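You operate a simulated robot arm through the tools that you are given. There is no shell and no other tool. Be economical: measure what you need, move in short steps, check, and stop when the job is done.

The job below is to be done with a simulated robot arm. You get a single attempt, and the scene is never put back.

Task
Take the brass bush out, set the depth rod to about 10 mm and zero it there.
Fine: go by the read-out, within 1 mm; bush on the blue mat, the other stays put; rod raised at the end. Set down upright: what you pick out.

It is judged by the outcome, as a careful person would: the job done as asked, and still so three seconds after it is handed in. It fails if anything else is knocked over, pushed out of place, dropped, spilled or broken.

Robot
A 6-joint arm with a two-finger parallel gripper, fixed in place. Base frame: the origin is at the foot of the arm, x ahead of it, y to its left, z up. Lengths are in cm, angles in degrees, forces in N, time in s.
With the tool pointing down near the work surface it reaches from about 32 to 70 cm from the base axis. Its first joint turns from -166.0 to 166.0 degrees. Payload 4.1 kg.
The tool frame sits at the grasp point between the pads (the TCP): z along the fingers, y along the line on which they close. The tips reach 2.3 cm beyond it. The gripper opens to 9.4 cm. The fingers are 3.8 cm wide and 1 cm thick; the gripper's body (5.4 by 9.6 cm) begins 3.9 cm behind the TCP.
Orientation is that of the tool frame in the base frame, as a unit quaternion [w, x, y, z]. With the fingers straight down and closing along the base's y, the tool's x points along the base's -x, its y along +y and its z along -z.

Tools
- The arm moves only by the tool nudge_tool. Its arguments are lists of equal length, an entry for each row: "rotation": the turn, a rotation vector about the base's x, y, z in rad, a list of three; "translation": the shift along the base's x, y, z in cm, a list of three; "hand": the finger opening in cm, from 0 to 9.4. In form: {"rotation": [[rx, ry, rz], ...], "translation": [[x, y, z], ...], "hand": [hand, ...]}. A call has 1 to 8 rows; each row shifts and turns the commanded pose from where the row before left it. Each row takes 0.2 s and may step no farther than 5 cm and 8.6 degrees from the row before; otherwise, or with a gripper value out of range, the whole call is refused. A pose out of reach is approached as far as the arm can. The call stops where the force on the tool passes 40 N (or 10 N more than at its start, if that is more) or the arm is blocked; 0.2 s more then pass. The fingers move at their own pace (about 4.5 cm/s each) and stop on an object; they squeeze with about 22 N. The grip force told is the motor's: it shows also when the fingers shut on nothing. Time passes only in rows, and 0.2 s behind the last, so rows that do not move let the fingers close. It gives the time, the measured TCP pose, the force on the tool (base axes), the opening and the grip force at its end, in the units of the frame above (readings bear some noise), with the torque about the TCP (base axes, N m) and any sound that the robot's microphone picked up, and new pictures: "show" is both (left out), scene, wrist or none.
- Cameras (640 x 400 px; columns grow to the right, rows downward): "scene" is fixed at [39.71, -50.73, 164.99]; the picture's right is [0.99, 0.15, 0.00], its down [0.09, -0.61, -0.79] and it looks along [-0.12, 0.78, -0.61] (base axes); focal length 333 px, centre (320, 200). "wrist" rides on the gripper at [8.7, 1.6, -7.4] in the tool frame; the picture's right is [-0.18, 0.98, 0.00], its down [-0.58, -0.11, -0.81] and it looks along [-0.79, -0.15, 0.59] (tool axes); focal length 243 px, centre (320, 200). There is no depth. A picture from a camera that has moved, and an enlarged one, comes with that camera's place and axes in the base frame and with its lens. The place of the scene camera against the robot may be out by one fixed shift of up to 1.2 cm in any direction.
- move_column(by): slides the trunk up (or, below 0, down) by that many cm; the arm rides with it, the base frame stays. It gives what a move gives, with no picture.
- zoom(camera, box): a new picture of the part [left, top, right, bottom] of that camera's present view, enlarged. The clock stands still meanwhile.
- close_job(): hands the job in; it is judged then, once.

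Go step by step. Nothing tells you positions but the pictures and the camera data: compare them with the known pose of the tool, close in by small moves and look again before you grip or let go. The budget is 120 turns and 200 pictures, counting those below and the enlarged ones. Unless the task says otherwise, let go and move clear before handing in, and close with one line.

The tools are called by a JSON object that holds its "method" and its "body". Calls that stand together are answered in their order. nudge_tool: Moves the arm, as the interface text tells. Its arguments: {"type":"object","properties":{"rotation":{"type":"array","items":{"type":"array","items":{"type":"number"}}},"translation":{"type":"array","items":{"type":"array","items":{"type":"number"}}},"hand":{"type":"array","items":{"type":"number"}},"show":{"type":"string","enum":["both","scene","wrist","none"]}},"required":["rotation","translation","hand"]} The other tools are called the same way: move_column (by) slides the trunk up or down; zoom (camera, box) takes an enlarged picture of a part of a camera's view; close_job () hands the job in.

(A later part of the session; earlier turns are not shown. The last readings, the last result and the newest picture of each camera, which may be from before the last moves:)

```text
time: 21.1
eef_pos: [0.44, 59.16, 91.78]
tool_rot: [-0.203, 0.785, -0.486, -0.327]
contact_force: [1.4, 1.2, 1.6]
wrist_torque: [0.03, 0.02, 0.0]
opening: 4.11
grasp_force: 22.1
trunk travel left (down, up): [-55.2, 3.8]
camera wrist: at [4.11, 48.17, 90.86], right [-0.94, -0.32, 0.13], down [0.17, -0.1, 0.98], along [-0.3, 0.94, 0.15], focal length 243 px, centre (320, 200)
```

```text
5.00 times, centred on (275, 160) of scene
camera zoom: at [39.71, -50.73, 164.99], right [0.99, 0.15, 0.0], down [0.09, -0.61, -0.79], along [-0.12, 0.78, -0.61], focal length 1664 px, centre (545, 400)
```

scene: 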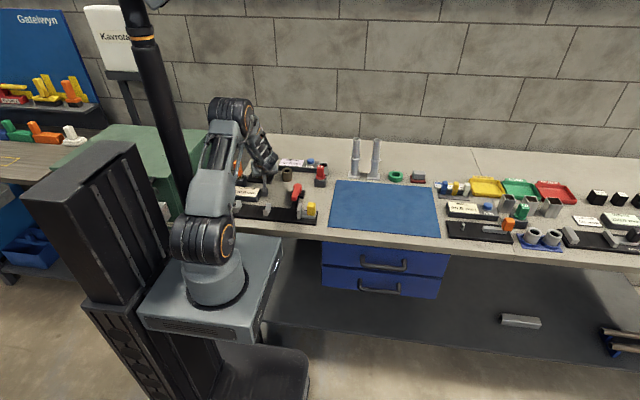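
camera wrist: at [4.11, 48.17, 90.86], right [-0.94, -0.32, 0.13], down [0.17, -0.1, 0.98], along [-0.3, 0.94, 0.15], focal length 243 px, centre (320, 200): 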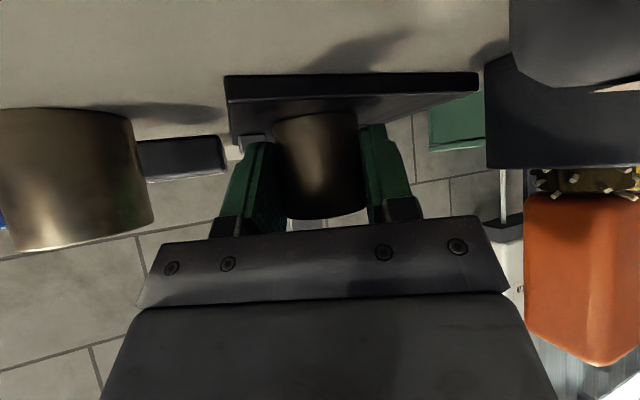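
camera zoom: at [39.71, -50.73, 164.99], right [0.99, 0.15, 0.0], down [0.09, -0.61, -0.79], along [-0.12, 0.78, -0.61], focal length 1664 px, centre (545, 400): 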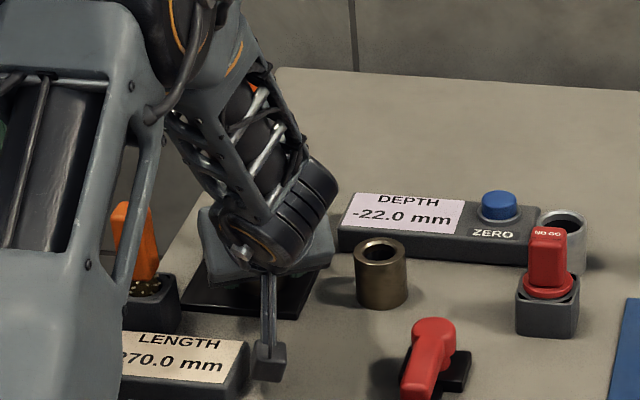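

Gripped at 4.1 cm. I'll lift slightly, then draw it back from under the rod while staying low, and raise it once clear.

{"method": "nudge_tool", "body": {"rotation": [[0, 0, 0], [0, 0, 0], [0, 0, 0], [0, 0, 0]], "translation": [[0, 0, 0.5], [0.4, -0.8, 0.3], [0.6, -1.2, 0.3], [0.6, -1.2, 0.5]], "hand": [3.2, 3.2, 3.2, 3.2]}}

{"method": "zoom", "body": {"camera": "scene", "box": [225, 120, 325, 200]}}

```text
time: 22.1
eef_pos: [1.92, 55.86, 93.27]
tool_rot: [-0.203, 0.785, -0.486, -0.326]
contact_force: [0.0, 0.2, 0.2]
wrist_torque: [0.0, -0.04, -0.01]
opening: 4.07
grasp_force: 21.8
trunk travel left (down, up): [-55.2, 3.8]
camera wrist: at [5.68, 44.91, 92.44], right [-0.94, -0.32, 0.13], down [0.17, -0.1, 0.98], along [-0.3, 0.94, 0.15], focal length 243 px, centre (320, 200)
```

scene: 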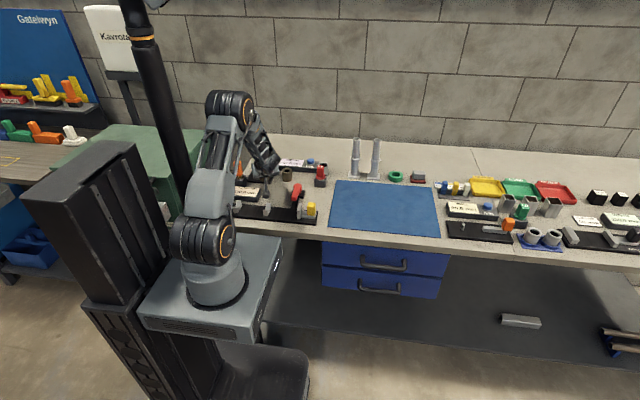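
wrist: 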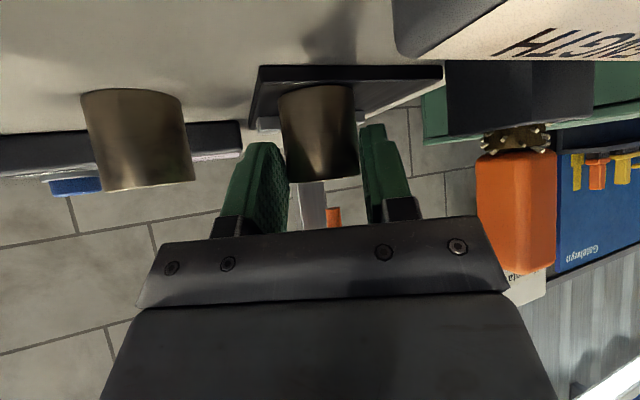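

```text
5.00 times, centred on (275, 160) of scene
camera zoom: at [39.71, -50.73, 164.99], right [0.99, 0.15, 0.0], down [0.09, -0.61, -0.79], along [-0.12, 0.78, -0.61], focal length 1664 px, centre (545, 400)
```

zoom: 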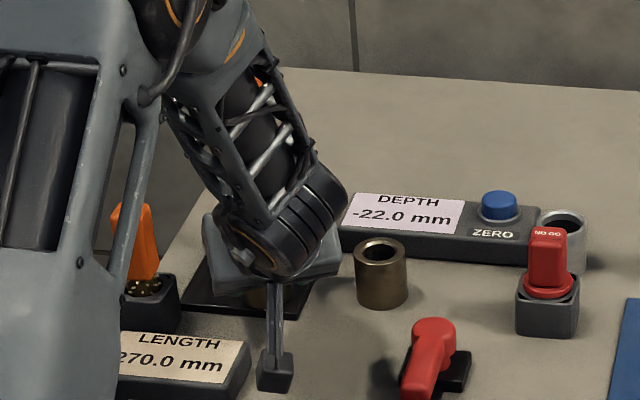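

The bush is out and held securely. I'll lift it up clear before swinging toward the mat.

{"method": "nudge_tool", "body": {"rotation": [[0, 0, 0], [0, 0, 0], [0, 0, 0]], "translation": [[0.2, -0.4, 3], [0.2, -0.4, 3], [0, 0, 3]], "hand": [3.2, 3.2, 3.2]}}

```text
time: 22.9
eef_pos: [2.33, 55.18, 102.32]
tool_rot: [-0.203, 0.785, -0.486, -0.327]
contact_force: [-0.8, 0.5, -3.2]
wrist_torque: [-0.1, -0.02, 0.0]
opening: 4.02
grasp_force: 22.3
trunk travel left (down, up): [-55.2, 3.8]
camera wrist: at [5.95, 44.21, 101.49], right [-0.94, -0.32, 0.13], down [0.17, -0.1, 0.98], along [-0.3, 0.94, 0.15], focal length 243 px, centre (320, 200)
```

scene: 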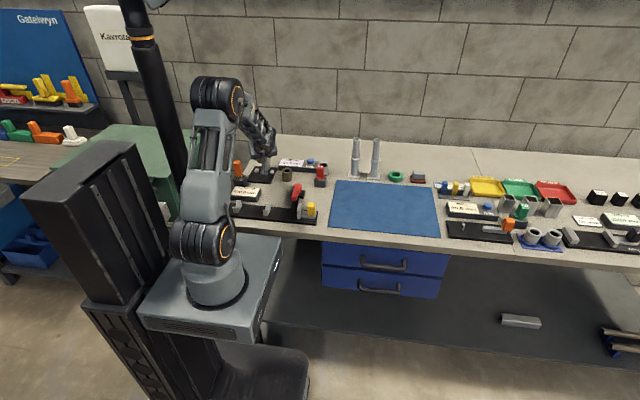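
wrist: 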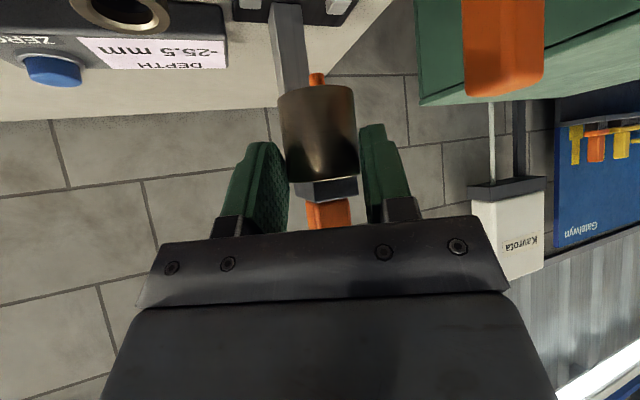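

The read-out shows -25.5, so something brushed the rod carriage while rising. I'll move straight back away from it first.

{"method": "nudge_tool", "body": {"rotation": [[0, 0, 0], [0, 0, 0]], "translation": [[0.3, -2.5, -0.2], [0.5, -2.5, 0.5]], "hand": [3.2, 3.2]}}

{"method": "zoom", "body": {"camera": "scene", "box": [225, 120, 325, 200]}}

```text
time: 23.5
eef_pos: [3.19, 50.06, 102.65]
tool_rot: [-0.204, 0.784, -0.486, -0.327]
contact_force: [-0.1, -1.0, -3.6]
wrist_torque: [-0.03, 0.0, 0.02]
opening: 4.04
grasp_force: 21.5
trunk travel left (down, up): [-55.2, 3.8]
camera wrist: at [6.94, 39.13, 101.71], right [-0.94, -0.32, 0.13], down [0.17, -0.1, 0.98], along [-0.3, 0.94, 0.15], focal length 243 px, centre (320, 200)
```

scene: 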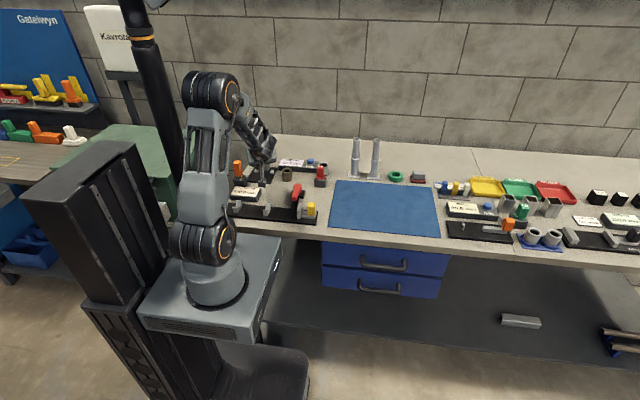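
wrist: 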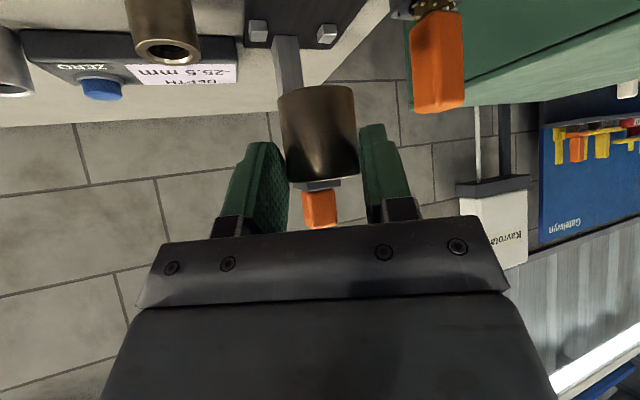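

```text
5.00 times, centred on (275, 160) of scene
camera zoom: at [39.71, -50.73, 164.99], right [0.99, 0.15, 0.0], down [0.09, -0.61, -0.79], along [-0.12, 0.78, -0.61], focal length 1664 px, centre (545, 400)
```

zoom: 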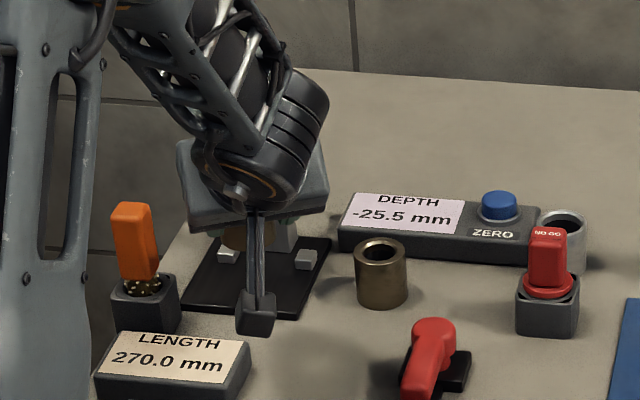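

The bush is held and the gauge stands undisturbed. I'll swing over to the mat.

{"method": "nudge_tool", "body": {"rotation": [[0, 0, -0.082], [0, 0, -0.082], [0, 0, -0.082], [0, 0, -0.082], [0, 0, -0.082], [0, 0, -0.082], [0, 0, -0.082], [0, 0, -0.082]], "translation": [[4.3, 0.8, 0], [4.42, 0.38, 0], [4.53, 0, 0], [4.6, -0.4, 0], [4.65, -0.8, 0], [4.6, -1.3, 0], [4.6, -1.65, 0], [4.5, -1.9, 0]], "hand": [3.2, 3.2, 3.2, 3.2, 3.2, 3.2, 3.2, 3.2]}}

```text
time: 25.3
eef_pos: [39.61, 45.27, 102.73]
tool_rot: [0.299, -0.585, 0.714, 0.243]
contact_force: [-0.6, -0.4, -2.4]
wrist_torque: [-0.09, 0.02, 0.0]
opening: 4.02
grasp_force: 21.4
trunk travel left (down, up): [-55.2, 3.8]
camera wrist: at [35.84, 34.35, 101.79], right [-0.94, 0.32, 0.13], down [0.07, -0.18, 0.98], along [0.34, 0.93, 0.15], focal length 243 px, centre (320, 200)
```

scene: 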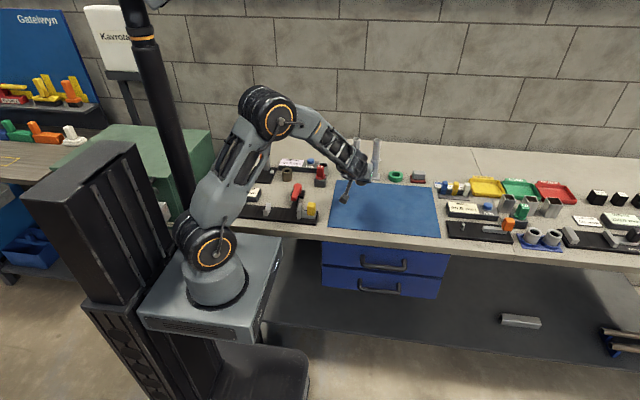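
wrist: 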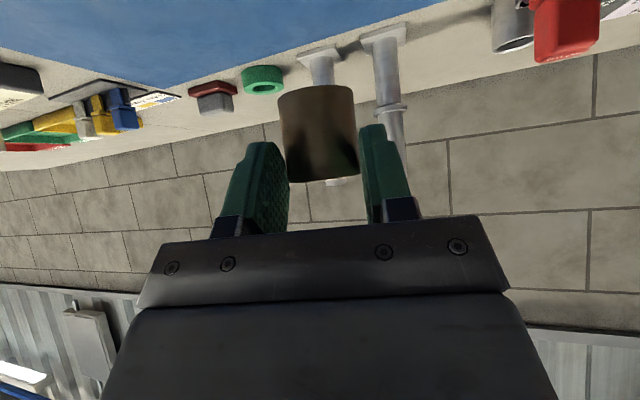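

Above the mat with the bush upright. I'll lower it to a few cm above and check.

{"method": "nudge_tool", "body": {"rotation": [[0, 0, 0], [0, 0, 0], [0, 0, 0]], "translation": [[0, 0, -3.5], [0, 0, -3.5], [0, 0, -3]], "hand": [3.2, 3.2, 3.2]}}

{"method": "zoom", "body": {"camera": "scene", "box": [310, 150, 430, 250]}}

```text
time: 26.1
eef_pos: [39.5, 45.13, 92.62]
tool_rot: [0.3, -0.586, 0.712, 0.245]
contact_force: [-0.2, 0.6, 4.2]
wrist_torque: [0.07, 0.06, -0.02]
opening: 4.02
grasp_force: 21.8
trunk travel left (down, up): [-55.2, 3.8]
camera wrist: at [35.78, 34.25, 91.77], right [-0.94, 0.32, 0.13], down [0.07, -0.19, 0.98], along [0.33, 0.93, 0.15], focal length 243 px, centre (320, 200)
```

scene: 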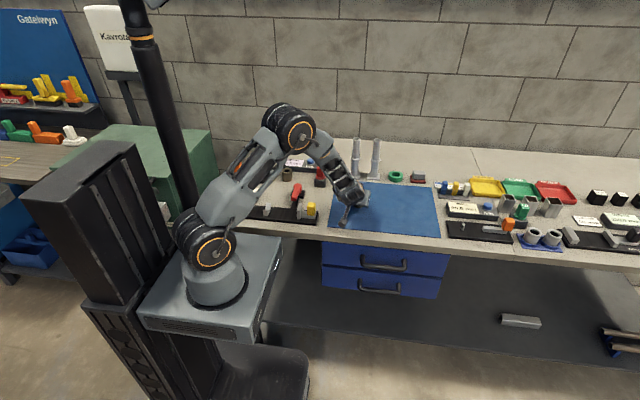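
wrist: 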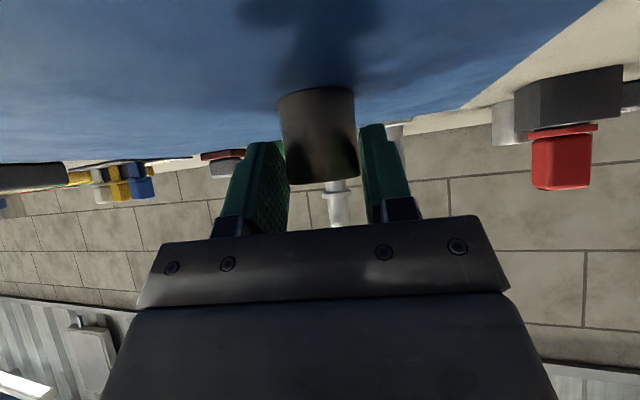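

```text
4.00 times, centred on (370, 200) of scene
camera zoom: at [39.71, -50.73, 164.99], right [0.99, 0.15, 0.0], down [0.09, -0.61, -0.79], along [-0.12, 0.78, -0.61], focal length 1331 px, centre (120, 200)
```

zoom: 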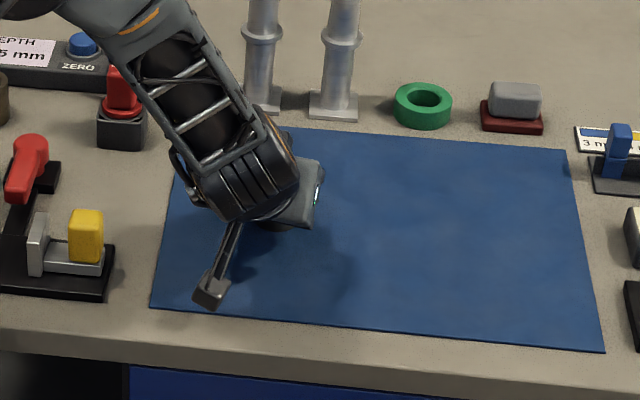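

{"method": "nudge_tool", "body": {"rotation": [[0, 0, 0], [0, 0, 0], [0, 0, 0]], "translation": [[0, 0, -0.5], [0, 0, -0.5], [0, 0, -0.4]], "hand": [3.2, 3.2, 3.2], "show": "wrist"}}

```text
time: 26.9
eef_pos: [39.49, 45.18, 91.33]
tool_rot: [0.3, -0.585, 0.712, 0.245]
contact_force: [2.2, -1.1, 14.8]
wrist_torque: [0.4, 0.09, -0.06]
opening: 4.04
grasp_force: 22.0
trunk travel left (down, up): [-55.2, 3.8]
camera wrist: at [35.7, 34.29, 90.41], right [-0.94, 0.32, 0.13], down [0.07, -0.18, 0.98], along [0.34, 0.93, 0.15], focal length 243 px, centre (320, 200)
```

wrist: 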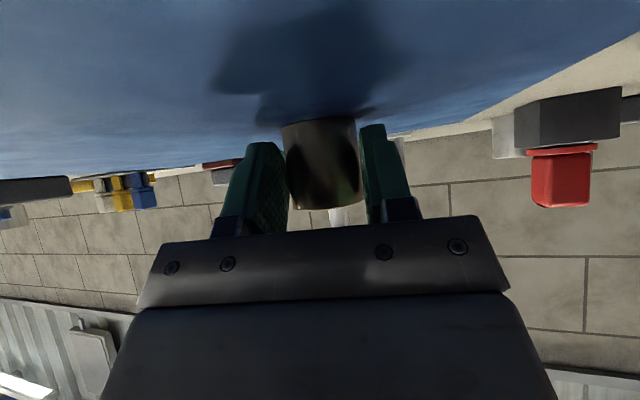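

The bush had slipped down a bit in the grip and now stands on the mat, pressed at about 15 N. I'll ease up slightly and open the fingers.

{"method": "nudge_tool", "body": {"rotation": [[0, 0, 0], [0, 0, 0], [0, 0, 0], [0, 0, 0]], "translation": [[0, 0, 0.1], [0, 0, 0], [0, 0, 0], [0, 0, 0]], "hand": [4.3, 5, 6, 7]}}

{"method": "zoom", "body": {"camera": "wrist", "box": [220, 80, 420, 220]}}

```text
time: 27.9
eef_pos: [39.29, 45.33, 91.26]
tool_rot: [0.297, -0.587, 0.713, 0.243]
contact_force: [-0.6, -1.3, 0.5]
wrist_torque: [0.02, -0.02, 0.06]
opening: 7.03
grasp_force: 0.1
trunk travel left (down, up): [-55.2, 3.8]
camera wrist: at [35.61, 34.37, 90.38], right [-0.94, 0.32, 0.13], down [0.07, -0.18, 0.98], along [0.33, 0.93, 0.15], focal length 243 px, centre (320, 200)
```

scene: 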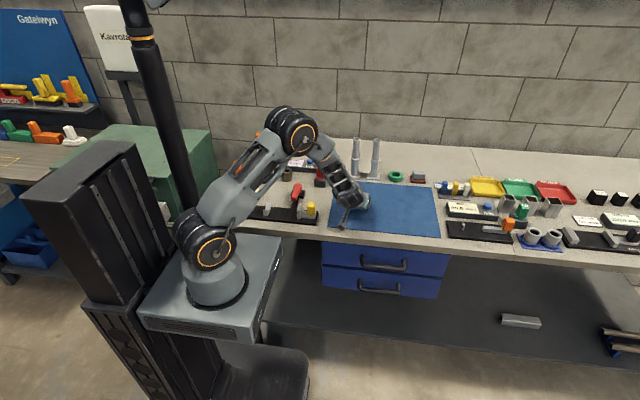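
wrist: 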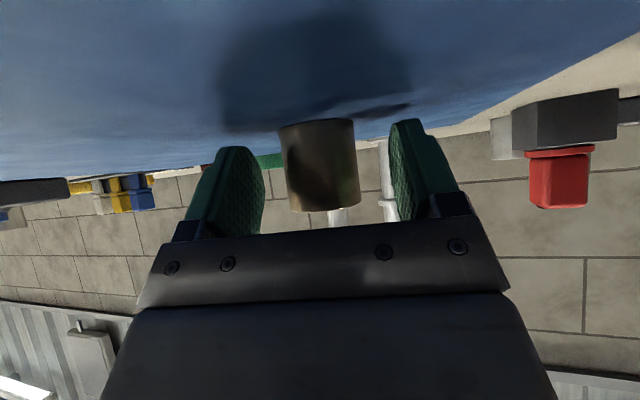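

```text
2.86 times, centred on (320, 150) of wrist
camera zoom: at [35.61, 34.37, 90.38], right [-0.94, 0.32, 0.13], down [0.07, -0.18, 0.98], along [0.33, 0.93, 0.15], focal length 693 px, centre (320, 343)
```

zoom: 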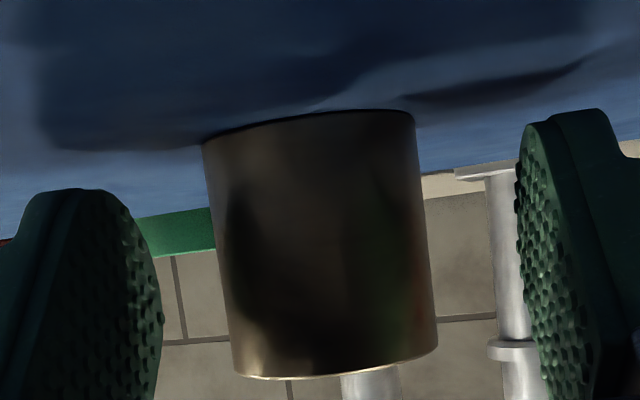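

The bush stands upright and free on the mat. I'll withdraw along the tool axis and check it.

{"method": "nudge_tool", "body": {"rotation": [[0, 0, 0], [0, 0, 0], [0, 0, 0], [0, 0, 0]], "translation": [[-0.28, -1.4, 1.4], [-0.4, -2.1, 2.1], [-0.6, -2.5, 3.5], [0, 0, 4.5]], "hand": [7.5, 7.5, 7.5, 7.5]}}

{"method": "zoom", "body": {"camera": "scene", "box": [310, 150, 430, 250]}}

```text
time: 28.9
eef_pos: [38.05, 39.02, 102.8]
tool_rot: [0.298, -0.586, 0.713, 0.243]
contact_force: [0.0, -0.4, 0.5]
wrist_torque: [0.02, 0.04, 0.0]
opening: 7.48
grasp_force: 0.0
trunk travel left (down, up): [-55.2, 3.8]
camera wrist: at [34.29, 28.19, 101.89], right [-0.94, 0.32, 0.13], down [0.07, -0.18, 0.98], along [0.34, 0.93, 0.15], focal length 243 px, centre (320, 200)
```

scene: 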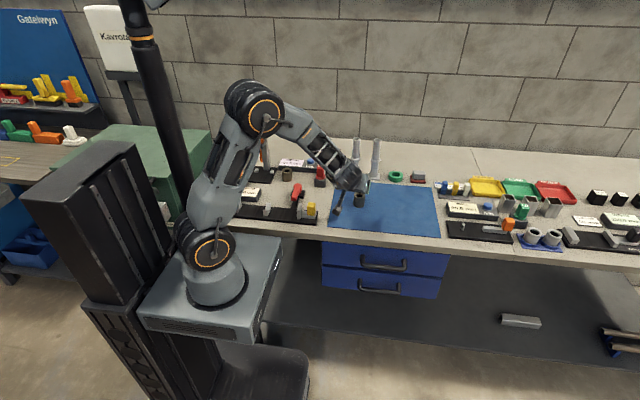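
wrist: 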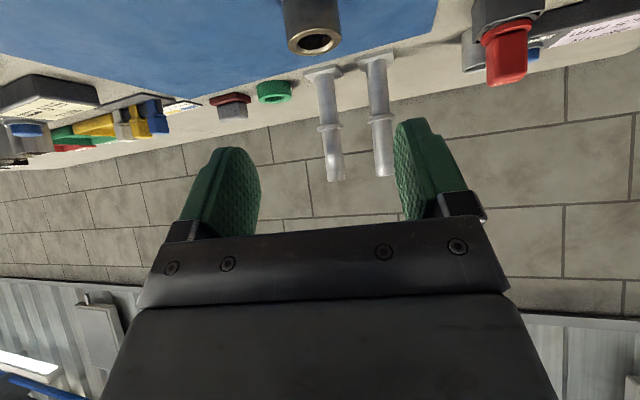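

```text
4.00 times, centred on (370, 200) of scene
camera zoom: at [39.71, -50.73, 164.99], right [0.99, 0.15, 0.0], down [0.09, -0.61, -0.79], along [-0.12, 0.78, -0.61], focal length 1331 px, centre (120, 200)
```

zoom: 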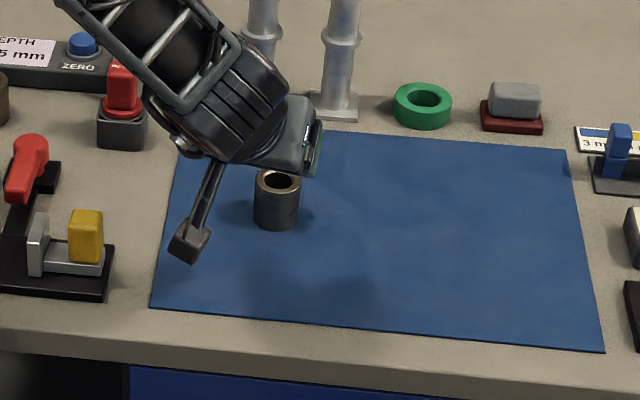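

The bush stands upright on the mat. Next I'll straighten the tool while rising and go back to the gauge handle.

{"method": "nudge_tool", "body": {"rotation": [[-0.1274, 0.0252, 0], [-0.1274, 0.0252, 0], [-0.1274, 0.0252, 0], [-0.1274, 0.0252, 0], [-0.1274, 0.0252, 0], [-0.128, 0.0252, 0]], "translation": [[0, 0, 2.5], [0, 0, 2.5], [-1, 0, 2.5], [-2, 1, 2.5], [-3, 2, 1.0], [-3, 2, 0]], "hand": [6, 6, 6, 6, 6, 6], "show": "scene"}}

```text
time: 30.3
eef_pos: [29.04, 44.17, 113.96]
tool_rot: [0.005, -0.636, 0.772, 0.002]
contact_force: [0.2, -0.3, -0.1]
wrist_torque: [-0.02, 0.01, 0.0]
opening: 6.04
grasp_force: 0.1
trunk travel left (down, up): [-55.2, 3.8]
```

scene: 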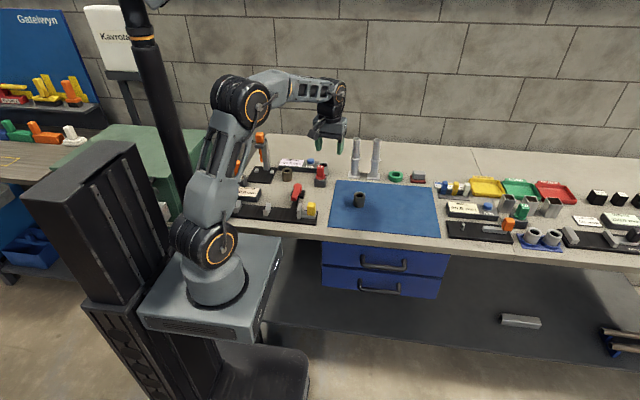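

{"method": "nudge_tool", "body": {"rotation": [[0, 0, 0.028], [0, 0, 0.028], [0, 0, 0.028], [0, 0, 0.028], [0, 0, 0.028], [0, 0, 0.028], [0, 0, 0.027]], "translation": [[-4.12, 1.4, 0], [-4.12, 1.4, 0], [-4.12, 1.4, 0], [-4.12, 1.4, 0], [-4.12, 1.4, 0], [-4.12, 1.4, 0], [-4.12, 1.4, 0]], "hand": [6, 6, 6, 6, 6, 6, 6]}}

{"method": "zoom", "body": {"camera": "scene", "box": [225, 110, 325, 190]}}

```text
time: 31.9
eef_pos: [0.18, 54.18, 113.83]
tool_rot: [-0.004, 0.708, -0.706, -0.002]
contact_force: [-0.1, 1.0, 0.7]
wrist_torque: [0.04, 0.0, -0.02]
opening: 5.99
grasp_force: 0.2
trunk travel left (down, up): [-55.2, 3.8]
camera wrist: at [-1.4, 45.44, 121.17], right [-0.98, 0.18, 0.0], down [0.11, 0.57, 0.81], along [0.15, 0.8, -0.58], focal length 243 px, centre (320, 200)
```

scene: 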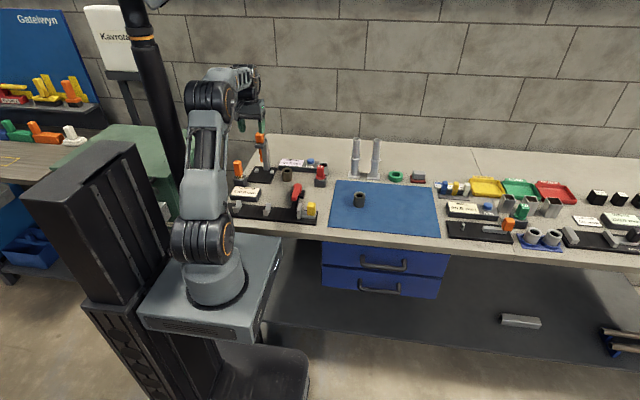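
wrist: 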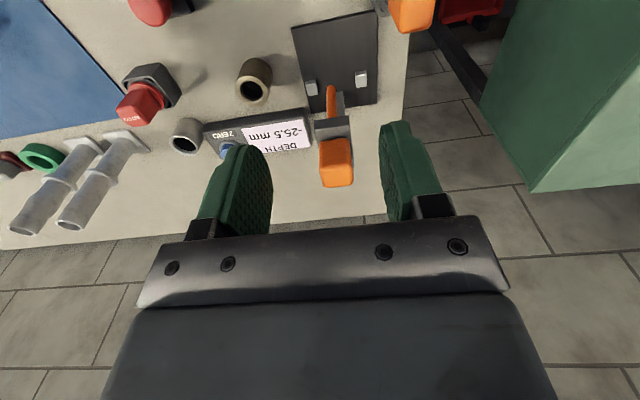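

```text
5.00 times, centred on (275, 150) of scene
camera zoom: at [39.71, -50.73, 164.99], right [0.99, 0.15, 0.0], down [0.09, -0.61, -0.79], along [-0.12, 0.78, -0.61], focal length 1664 px, centre (545, 450)
```

zoom: 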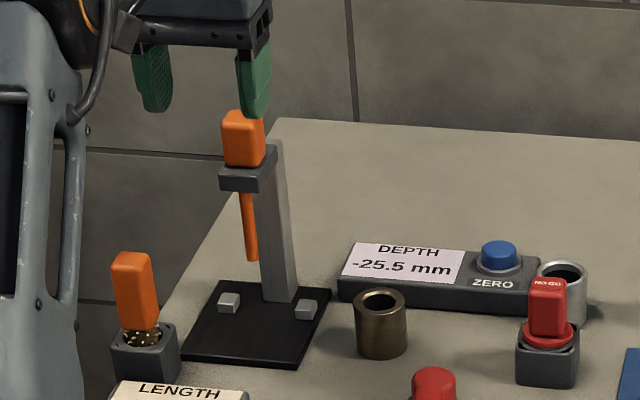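

The gauge is intact with the rod hanging free. I'll move over the handle again and grip it.

{"method": "nudge_tool", "body": {"rotation": [[0, 0, 0], [0, 0, 0], [0, 0, 0]], "translation": [[0, 3.2, 0], [0, 3.2, 0], [0, 0, -3]], "hand": [6, 6, 6]}}

{"method": "zoom", "body": {"camera": "scene", "box": [225, 110, 325, 190]}}

```text
time: 32.7
eef_pos: [0.38, 60.53, 110.93]
tool_rot: [-0.005, 0.707, -0.707, -0.004]
contact_force: [-0.3, -0.3, -0.1]
wrist_torque: [0.02, -0.01, 0.0]
opening: 6.01
grasp_force: 0.0
trunk travel left (down, up): [-55.2, 3.8]
camera wrist: at [-1.18, 51.69, 118.27], right [-0.98, 0.18, 0.0], down [0.11, 0.57, 0.81], along [0.15, 0.8, -0.58], focal length 243 px, centre (320, 200)
```

scene: 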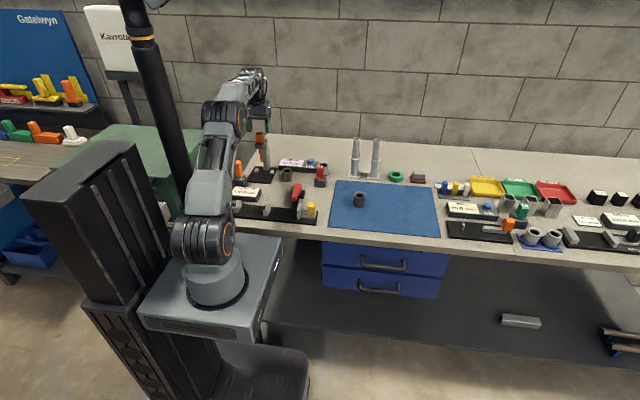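
wrist: 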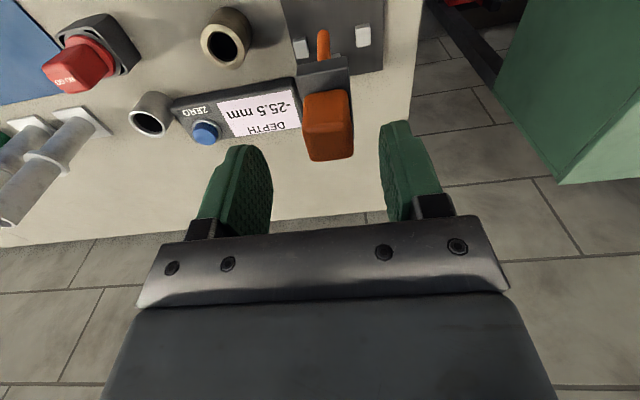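

```text
5.00 times, centred on (275, 150) of scene
camera zoom: at [39.71, -50.73, 164.99], right [0.99, 0.15, 0.0], down [0.09, -0.61, -0.79], along [-0.12, 0.78, -0.61], focal length 1664 px, centre (545, 450)
```

zoom: 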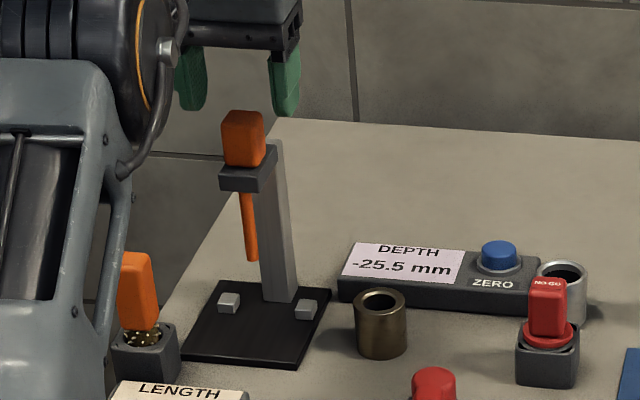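

{"method": "nudge_tool", "body": {"rotation": [[0, 0, 0], [0, 0, 0], [0, 0, 0], [0, 0, 0], [0, 0, 0], [0, 0, 0]], "translation": [[-0.15, 0, -1.7], [-0.1, 0, -1.7], [0, 0, 0], [0, 0, 0], [0, 0, 0], [0, 0, 0]], "hand": [6, 6, 4, 2.5, 1.5, 1.5], "show": "wrist"}}

{"method": "zoom", "body": {"camera": "scene", "box": [225, 110, 325, 190]}}

```text
time: 34.1
eef_pos: [-0.03, 60.39, 107.51]
tool_rot: [-0.005, 0.707, -0.707, -0.004]
contact_force: [-1.6, -1.8, -3.2]
wrist_torque: [0.2, 0.39, -0.4]
opening: 2.78
grasp_force: 45.0
trunk travel left (down, up): [-55.2, 3.8]
camera wrist: at [-1.57, 51.73, 114.78], right [-0.98, 0.18, 0.0], down [0.11, 0.57, 0.81], along [0.15, 0.8, -0.58], focal length 243 px, centre (320, 200)
```

wrist: 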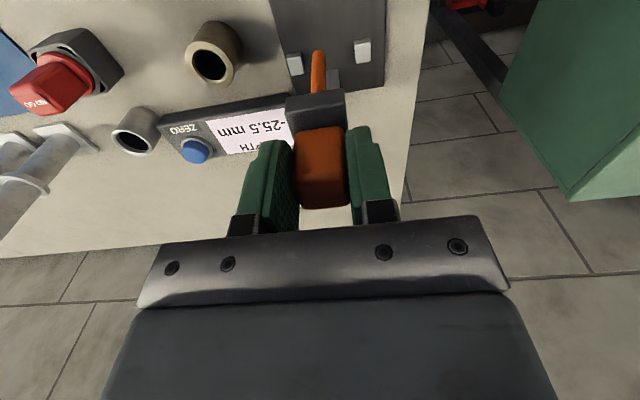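

```text
5.00 times, centred on (275, 150) of scene
camera zoom: at [39.71, -50.73, 164.99], right [0.99, 0.15, 0.0], down [0.09, -0.61, -0.79], along [-0.12, 0.78, -0.61], focal length 1664 px, centre (545, 450)
```

zoom: 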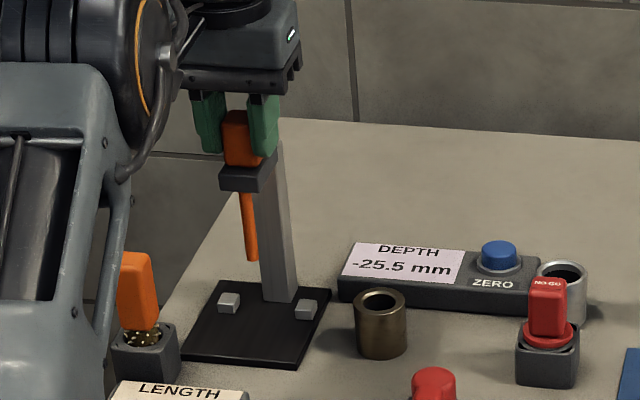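

The handle is gripped. I'll lower it about 3.4 cm toward a reading of 10 and check.

{"method": "nudge_tool", "body": {"rotation": [[0, 0, 0], [0, 0, 0], [0, 0, 0], [0, 0, 0], [0, 0, 0]], "translation": [[0, 0, -0.8], [0, 0, -0.8], [0, 0, -0.8], [0, 0, -0.6], [0, 0, -0.4]], "hand": [1.5, 1.5, 1.5, 1.5, 1.5], "show": "none"}}

{"method": "zoom", "body": {"camera": "scene", "box": [225, 110, 325, 190]}}

```text
time: 35.3
eef_pos: [0.15, 60.47, 104.08]
tool_rot: [-0.005, 0.708, -0.706, -0.004]
contact_force: [-4.7, 5.8, 1.2]
wrist_torque: [-0.28, 0.58, -0.59]
opening: 2.79
grasp_force: 45.4
trunk travel left (down, up): [-55.2, 3.8]
```

```text
5.00 times, centred on (275, 150) of scene
camera zoom: at [39.71, -50.73, 164.99], right [0.99, 0.15, 0.0], down [0.09, -0.61, -0.79], along [-0.12, 0.78, -0.61], focal length 1664 px, centre (545, 450)
```

zoom: 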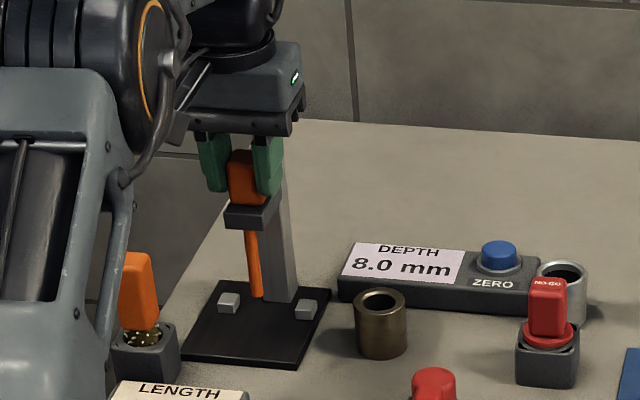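

{"method": "nudge_tool", "body": {"rotation": [[0, 0, 0], [0, 0, 0]], "translation": [[0, 0, -0.2], [0, 0, 0]], "hand": [1.5, 1.5], "show": "none"}}

{"method": "zoom", "body": {"camera": "scene", "box": [265, 150, 325, 190]}}

```text
time: 35.9
eef_pos: [0.01, 60.49, 103.87]
tool_rot: [-0.004, 0.707, -0.707, -0.004]
contact_force: [-3.3, 8.2, -0.2]
wrist_torque: [0.34, 0.49, -0.58]
opening: 2.78
grasp_force: 45.3
trunk travel left (down, up): [-55.2, 3.8]
```

```text
10.00 times, centred on (295, 170) of scene
camera zoom: at [39.71, -50.73, 164.99], right [0.99, 0.15, 0.0], down [0.09, -0.61, -0.79], along [-0.12, 0.78, -0.61], focal length 3327 px, centre (570, 500)
```

zoom: 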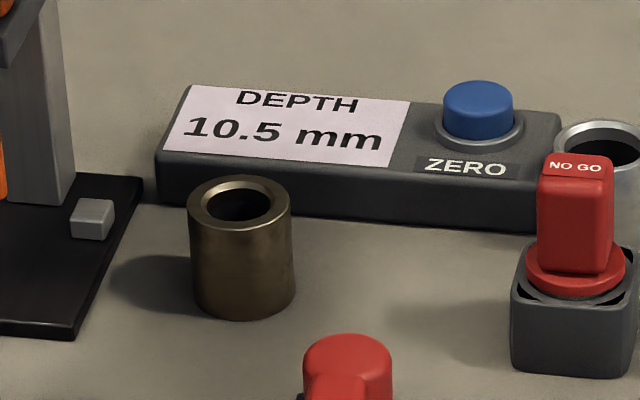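

10.5; I'll raise it by a fraction and then release slowly.

{"method": "nudge_tool", "body": {"rotation": [[0, 0, 0], [0, 0, 0]], "translation": [[0, 0, 0.05], [0, 0, 0]], "hand": [1.5, 1.5], "show": "none"}}

{"method": "zoom", "body": {"camera": "scene", "box": [265, 150, 325, 190]}}

```text
time: 36.5
eef_pos: [0.09, 60.48, 103.82]
tool_rot: [-0.005, 0.707, -0.707, -0.003]
contact_force: [-0.5, 9.5, -4.4]
wrist_torque: [1.33, 0.33, -0.52]
opening: 2.75
grasp_force: 45.1
trunk travel left (down, up): [-55.2, 3.8]
```

```text
10.00 times, centred on (295, 170) of scene
camera zoom: at [39.71, -50.73, 164.99], right [0.99, 0.15, 0.0], down [0.09, -0.61, -0.79], along [-0.12, 0.78, -0.61], focal length 3327 px, centre (570, 500)
```

zoom: 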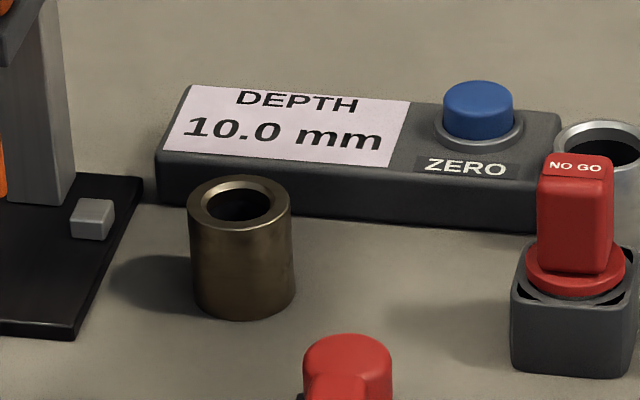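

10.0 mm. I'll open the fingers without moving and see that it holds.

{"method": "nudge_tool", "body": {"rotation": [[0, 0, 0], [0, 0, 0], [0, 0, 0], [0, 0, 0]], "translation": [[0, 0, 0], [0, 0, 0], [0, 0, 0], [0, 0, 0]], "hand": [2.9, 3.5, 4.8, 6], "show": "none"}}

{"method": "zoom", "body": {"camera": "scene", "box": [265, 150, 325, 190]}}

```text
time: 37.5
eef_pos: [-0.09, 60.51, 103.88]
tool_rot: [-0.005, 0.708, -0.706, -0.004]
contact_force: [-1.2, -0.7, 0.3]
wrist_torque: [-0.01, 0.02, -0.01]
opening: 5.99
grasp_force: 0.0
trunk travel left (down, up): [-55.2, 3.8]
```

```text
10.00 times, centred on (295, 170) of scene
camera zoom: at [39.71, -50.73, 164.99], right [0.99, 0.15, 0.0], down [0.09, -0.61, -0.79], along [-0.12, 0.78, -0.61], focal length 3327 px, centre (570, 500)
```

zoom: 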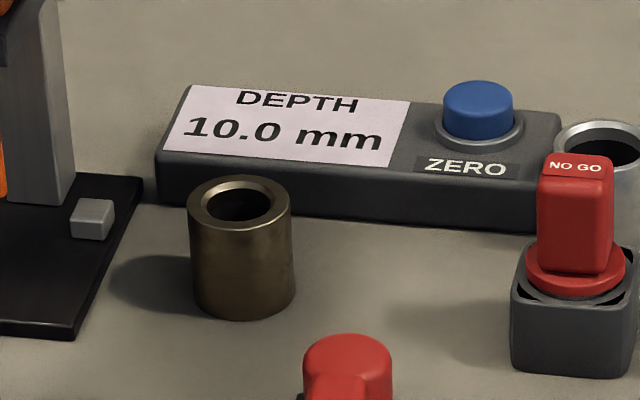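

It holds at 10.0 mm. The ZERO button is at about (17.9, 70, 91.3). I'll lift off the handle, then come over with closed fingers and a slight outward tilt.

{"method": "nudge_tool", "body": {"rotation": [[0, 0, 0], [0, 0, 0], [0, 0, -0.08], [0, 0, -0.08], [0, 0, -0.09], [0.0727, -0.0184, 0], [0.0727, -0.0184, 0], [0.1455, -0.0367, 0]], "translation": [[0, 0, 3.5], [0, -0.5, 3], [2.5, -1, 0], [4.3, -0.5, 0], [4.3, 0.5, 0], [4.0, 1.0, -2], [2.0, 1, -2], [0, 1.5, -2]], "hand": [6, 6, 4, 2, 0, 0, 0, 0]}}

{"method": "zoom", "body": {"camera": "scene", "box": [235, 120, 335, 190]}}

```text
time: 39.3
eef_pos: [17.14, 62.4, 104.55]
tool_rot: [0.124, -0.606, 0.78, 0.096]
contact_force: [0.5, -0.1, -0.2]
wrist_torque: [-0.03, 0.03, 0.05]
opening: 0.0
grasp_force: 22.1
trunk travel left (down, up): [-55.2, 3.8]
camera wrist: at [13.0, 52.59, 108.97], right [-0.91, 0.41, 0.06], down [0.18, 0.27, 0.95], along [0.38, 0.87, -0.32], focal length 243 px, centre (320, 200)
```

scene: 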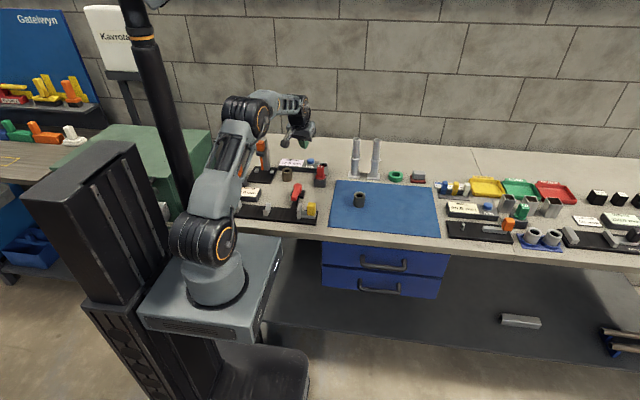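
wrist: 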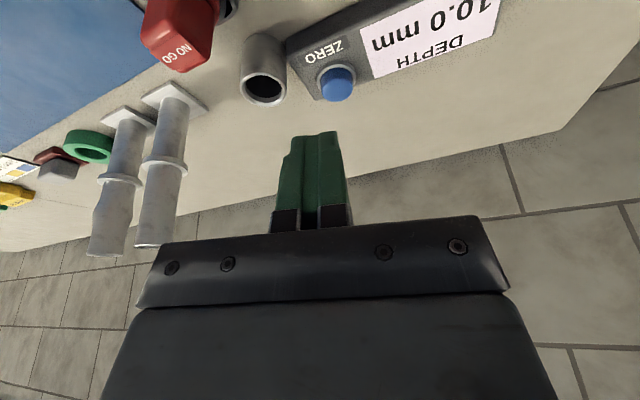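

```text
5.71 times, centred on (285, 155) of scene
camera zoom: at [39.71, -50.73, 164.99], right [0.99, 0.15, 0.0], down [0.09, -0.61, -0.79], along [-0.12, 0.78, -0.61], focal length 1901 px, centre (520, 457)
```

zoom: 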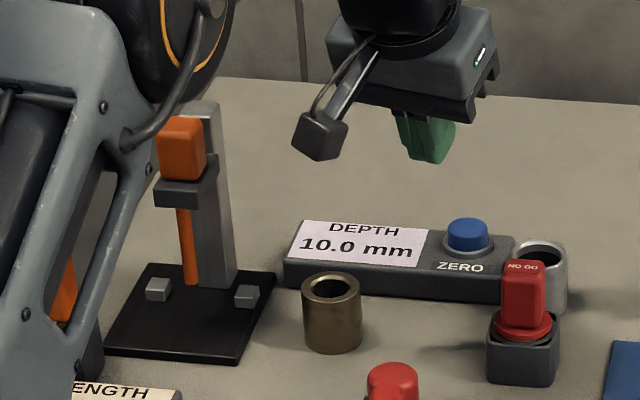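

The button agrees from both views: (18.1, 70.0, 91.3). I'll move over it to a few cm above.

{"method": "nudge_tool", "body": {"rotation": [[0, 0, 0], [0, 0, 0], [0, 0, 0]], "translation": [[0.4, 3, -2.5], [0.4, 3, -2.5], [0.26, 2.2, -2.5]], "hand": [0, 0, 0]}}

{"method": "zoom", "body": {"camera": "scene", "box": [265, 135, 340, 190]}}

```text
time: 40.1
eef_pos: [18.05, 69.4, 96.97]
tool_rot: [0.122, -0.606, 0.78, 0.095]
contact_force: [0.0, -0.6, 0.2]
wrist_torque: [0.0, 0.01, 0.04]
opening: 0.0
grasp_force: 22.2
out of reach, approached as far as the arm can: row 3
trunk travel left (down, up): [-55.2, 3.8]
camera wrist: at [13.96, 59.56, 101.46], right [-0.91, 0.41, 0.06], down [0.18, 0.27, 0.95], along [0.37, 0.87, -0.32], focal length 243 px, centre (320, 200)
```

scene: 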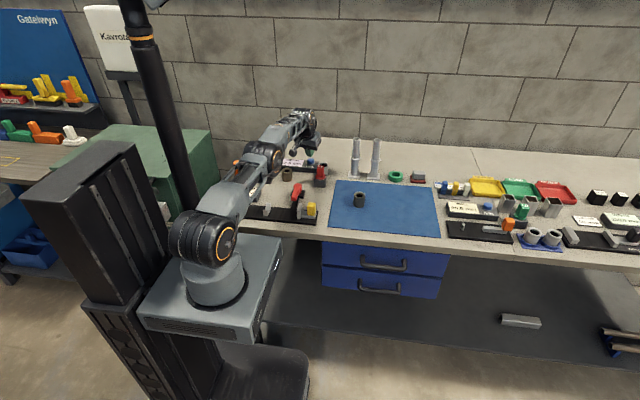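
wrist: 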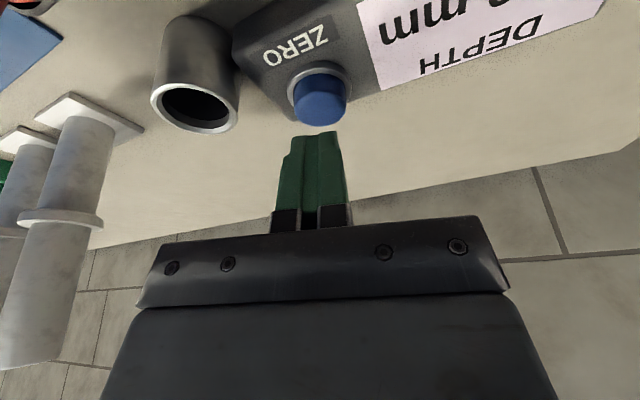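

```text
7.27 times, centred on (302, 162) of scene
camera zoom: at [39.71, -50.73, 164.99], right [0.99, 0.15, 0.0], down [0.09, -0.61, -0.79], along [-0.12, 0.78, -0.61], focal length 2420 px, centre (447, 473)
```

zoom: 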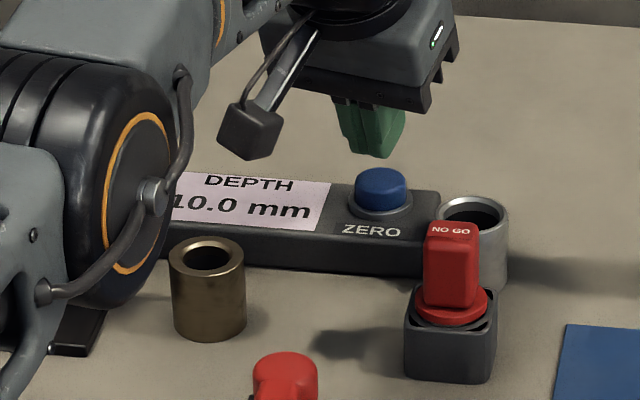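

I'm at the edge of reach, so a bit more outward tilt will pull the wrist back. I'll add that while holding height.

{"method": "nudge_tool", "body": {"rotation": [[0.097, -0.0245, 0], [0.097, -0.0245, 0]], "translation": [[0, 0, 0], [0, 0, 0]], "hand": [0, 0]}}

{"method": "zoom", "body": {"camera": "scene", "box": [235, 120, 340, 190]}}

```text
time: 40.7
eef_pos: [17.79, 69.49, 96.92]
tool_rot: [0.2, -0.593, 0.764, 0.156]
contact_force: [-0.7, 0.2, 0.1]
wrist_torque: [-0.08, 0.03, 0.01]
opening: 0.01
grasp_force: 21.5
trunk travel left (down, up): [-55.2, 3.8]
camera wrist: at [13.68, 58.93, 99.19], right [-0.91, 0.4, 0.09], down [0.13, 0.08, 0.99], along [0.39, 0.91, -0.13], focal length 243 px, centre (320, 200)
```

scene: 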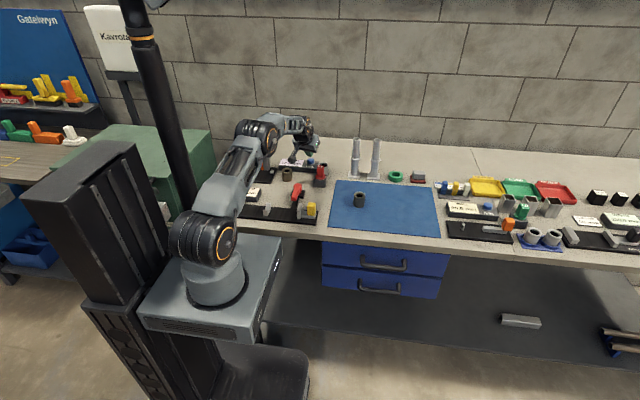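
wrist: 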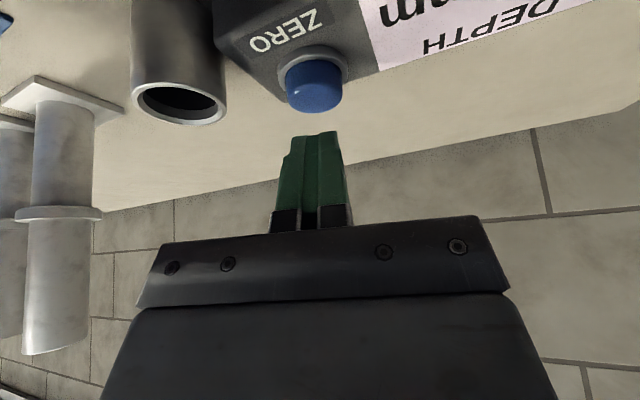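

```text
5.71 times, centred on (288, 155) of scene
camera zoom: at [39.71, -50.73, 164.99], right [0.99, 0.15, 0.0], down [0.09, -0.61, -0.79], along [-0.12, 0.78, -0.61], focal length 1901 px, centre (506, 457)
```

zoom: 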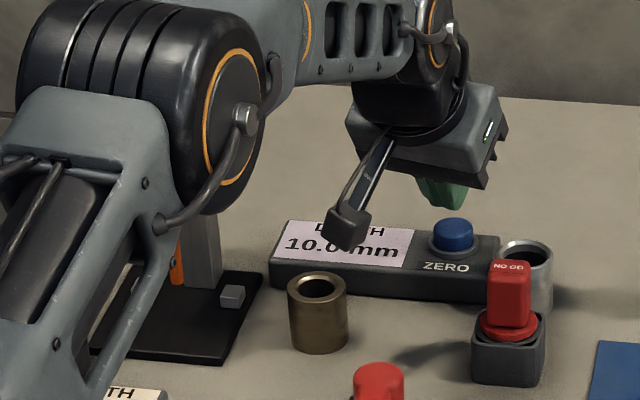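

{"method": "nudge_tool", "body": {"rotation": [[0, 0, 0], [0, 0, 0]], "translation": [[0.44, 0.71, -1.2], [0, 0, -0.9]], "hand": [0, 0]}}

{"method": "zoom", "body": {"camera": "scene", "box": [235, 120, 340, 190]}}

```text
time: 41.3
eef_pos: [18.4, 70.09, 94.65]
tool_rot: [0.2, -0.594, 0.764, 0.155]
contact_force: [0.3, -0.3, 1.7]
wrist_torque: [-0.01, -0.02, -0.01]
opening: 0.0
grasp_force: 22.2
trunk travel left (down, up): [-55.2, 3.8]
heard: click
camera wrist: at [14.16, 59.57, 97.02], right [-0.91, 0.4, 0.09], down [0.13, 0.08, 0.99], along [0.39, 0.91, -0.13], focal length 243 px, centre (320, 200)
```

scene: 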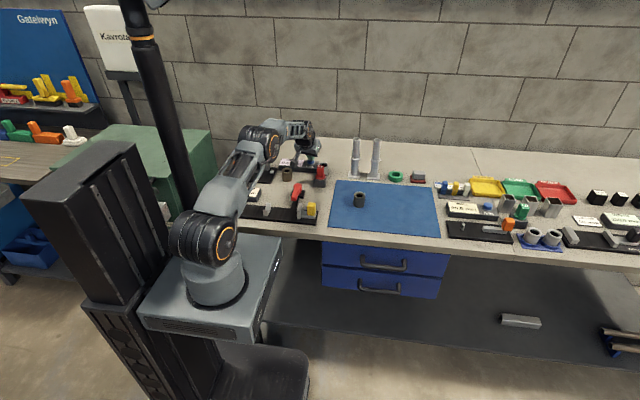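
wrist: 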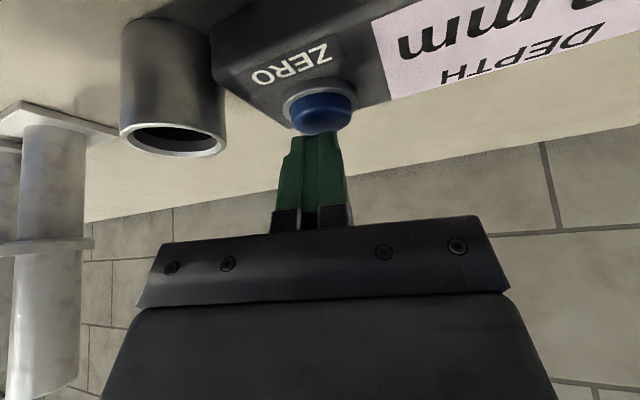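

```text
5.71 times, centred on (288, 155) of scene
camera zoom: at [39.71, -50.73, 164.99], right [0.99, 0.15, 0.0], down [0.09, -0.61, -0.79], along [-0.12, 0.78, -0.61], focal length 1901 px, centre (506, 457)
```

zoom: 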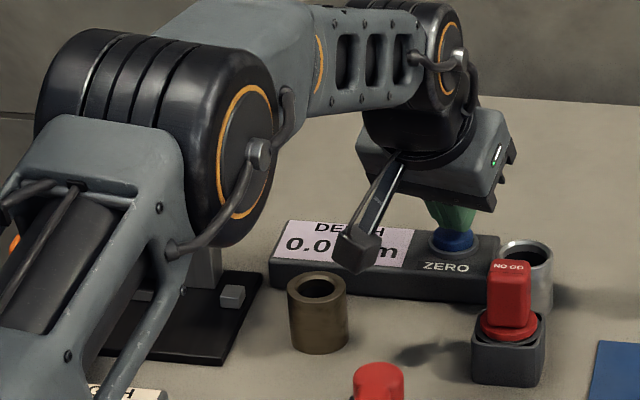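

The button clicked and the read-out shows 0.0. I'll lift straight off and verify.

{"method": "nudge_tool", "body": {"rotation": [[0, 0, 0], [0, 0, 0], [0, 0, 0], [0, 0, 0]], "translation": [[0, 0, 1.5], [0, -0.5, 3], [-0.5, -3, 3.5], [-1, -3, 3]], "hand": [0, 0, 0, 0], "show": "none"}}

{"method": "zoom", "body": {"camera": "scene", "box": [235, 120, 340, 190]}}

```text
time: 42.3
eef_pos: [16.74, 63.58, 105.81]
tool_rot: [0.199, -0.593, 0.764, 0.154]
contact_force: [-0.1, -0.2, 0.3]
wrist_torque: [0.03, 0.01, 0.02]
opening: 0.01
grasp_force: 21.9
trunk travel left (down, up): [-55.2, 3.8]
```

```text
5.71 times, centred on (288, 155) of scene
camera zoom: at [39.71, -50.73, 164.99], right [0.99, 0.15, 0.0], down [0.09, -0.61, -0.79], along [-0.12, 0.78, -0.61], focal length 1901 px, centre (506, 457)
```

zoom: 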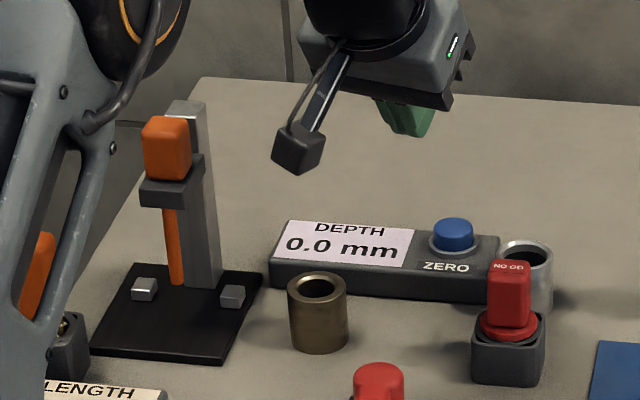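

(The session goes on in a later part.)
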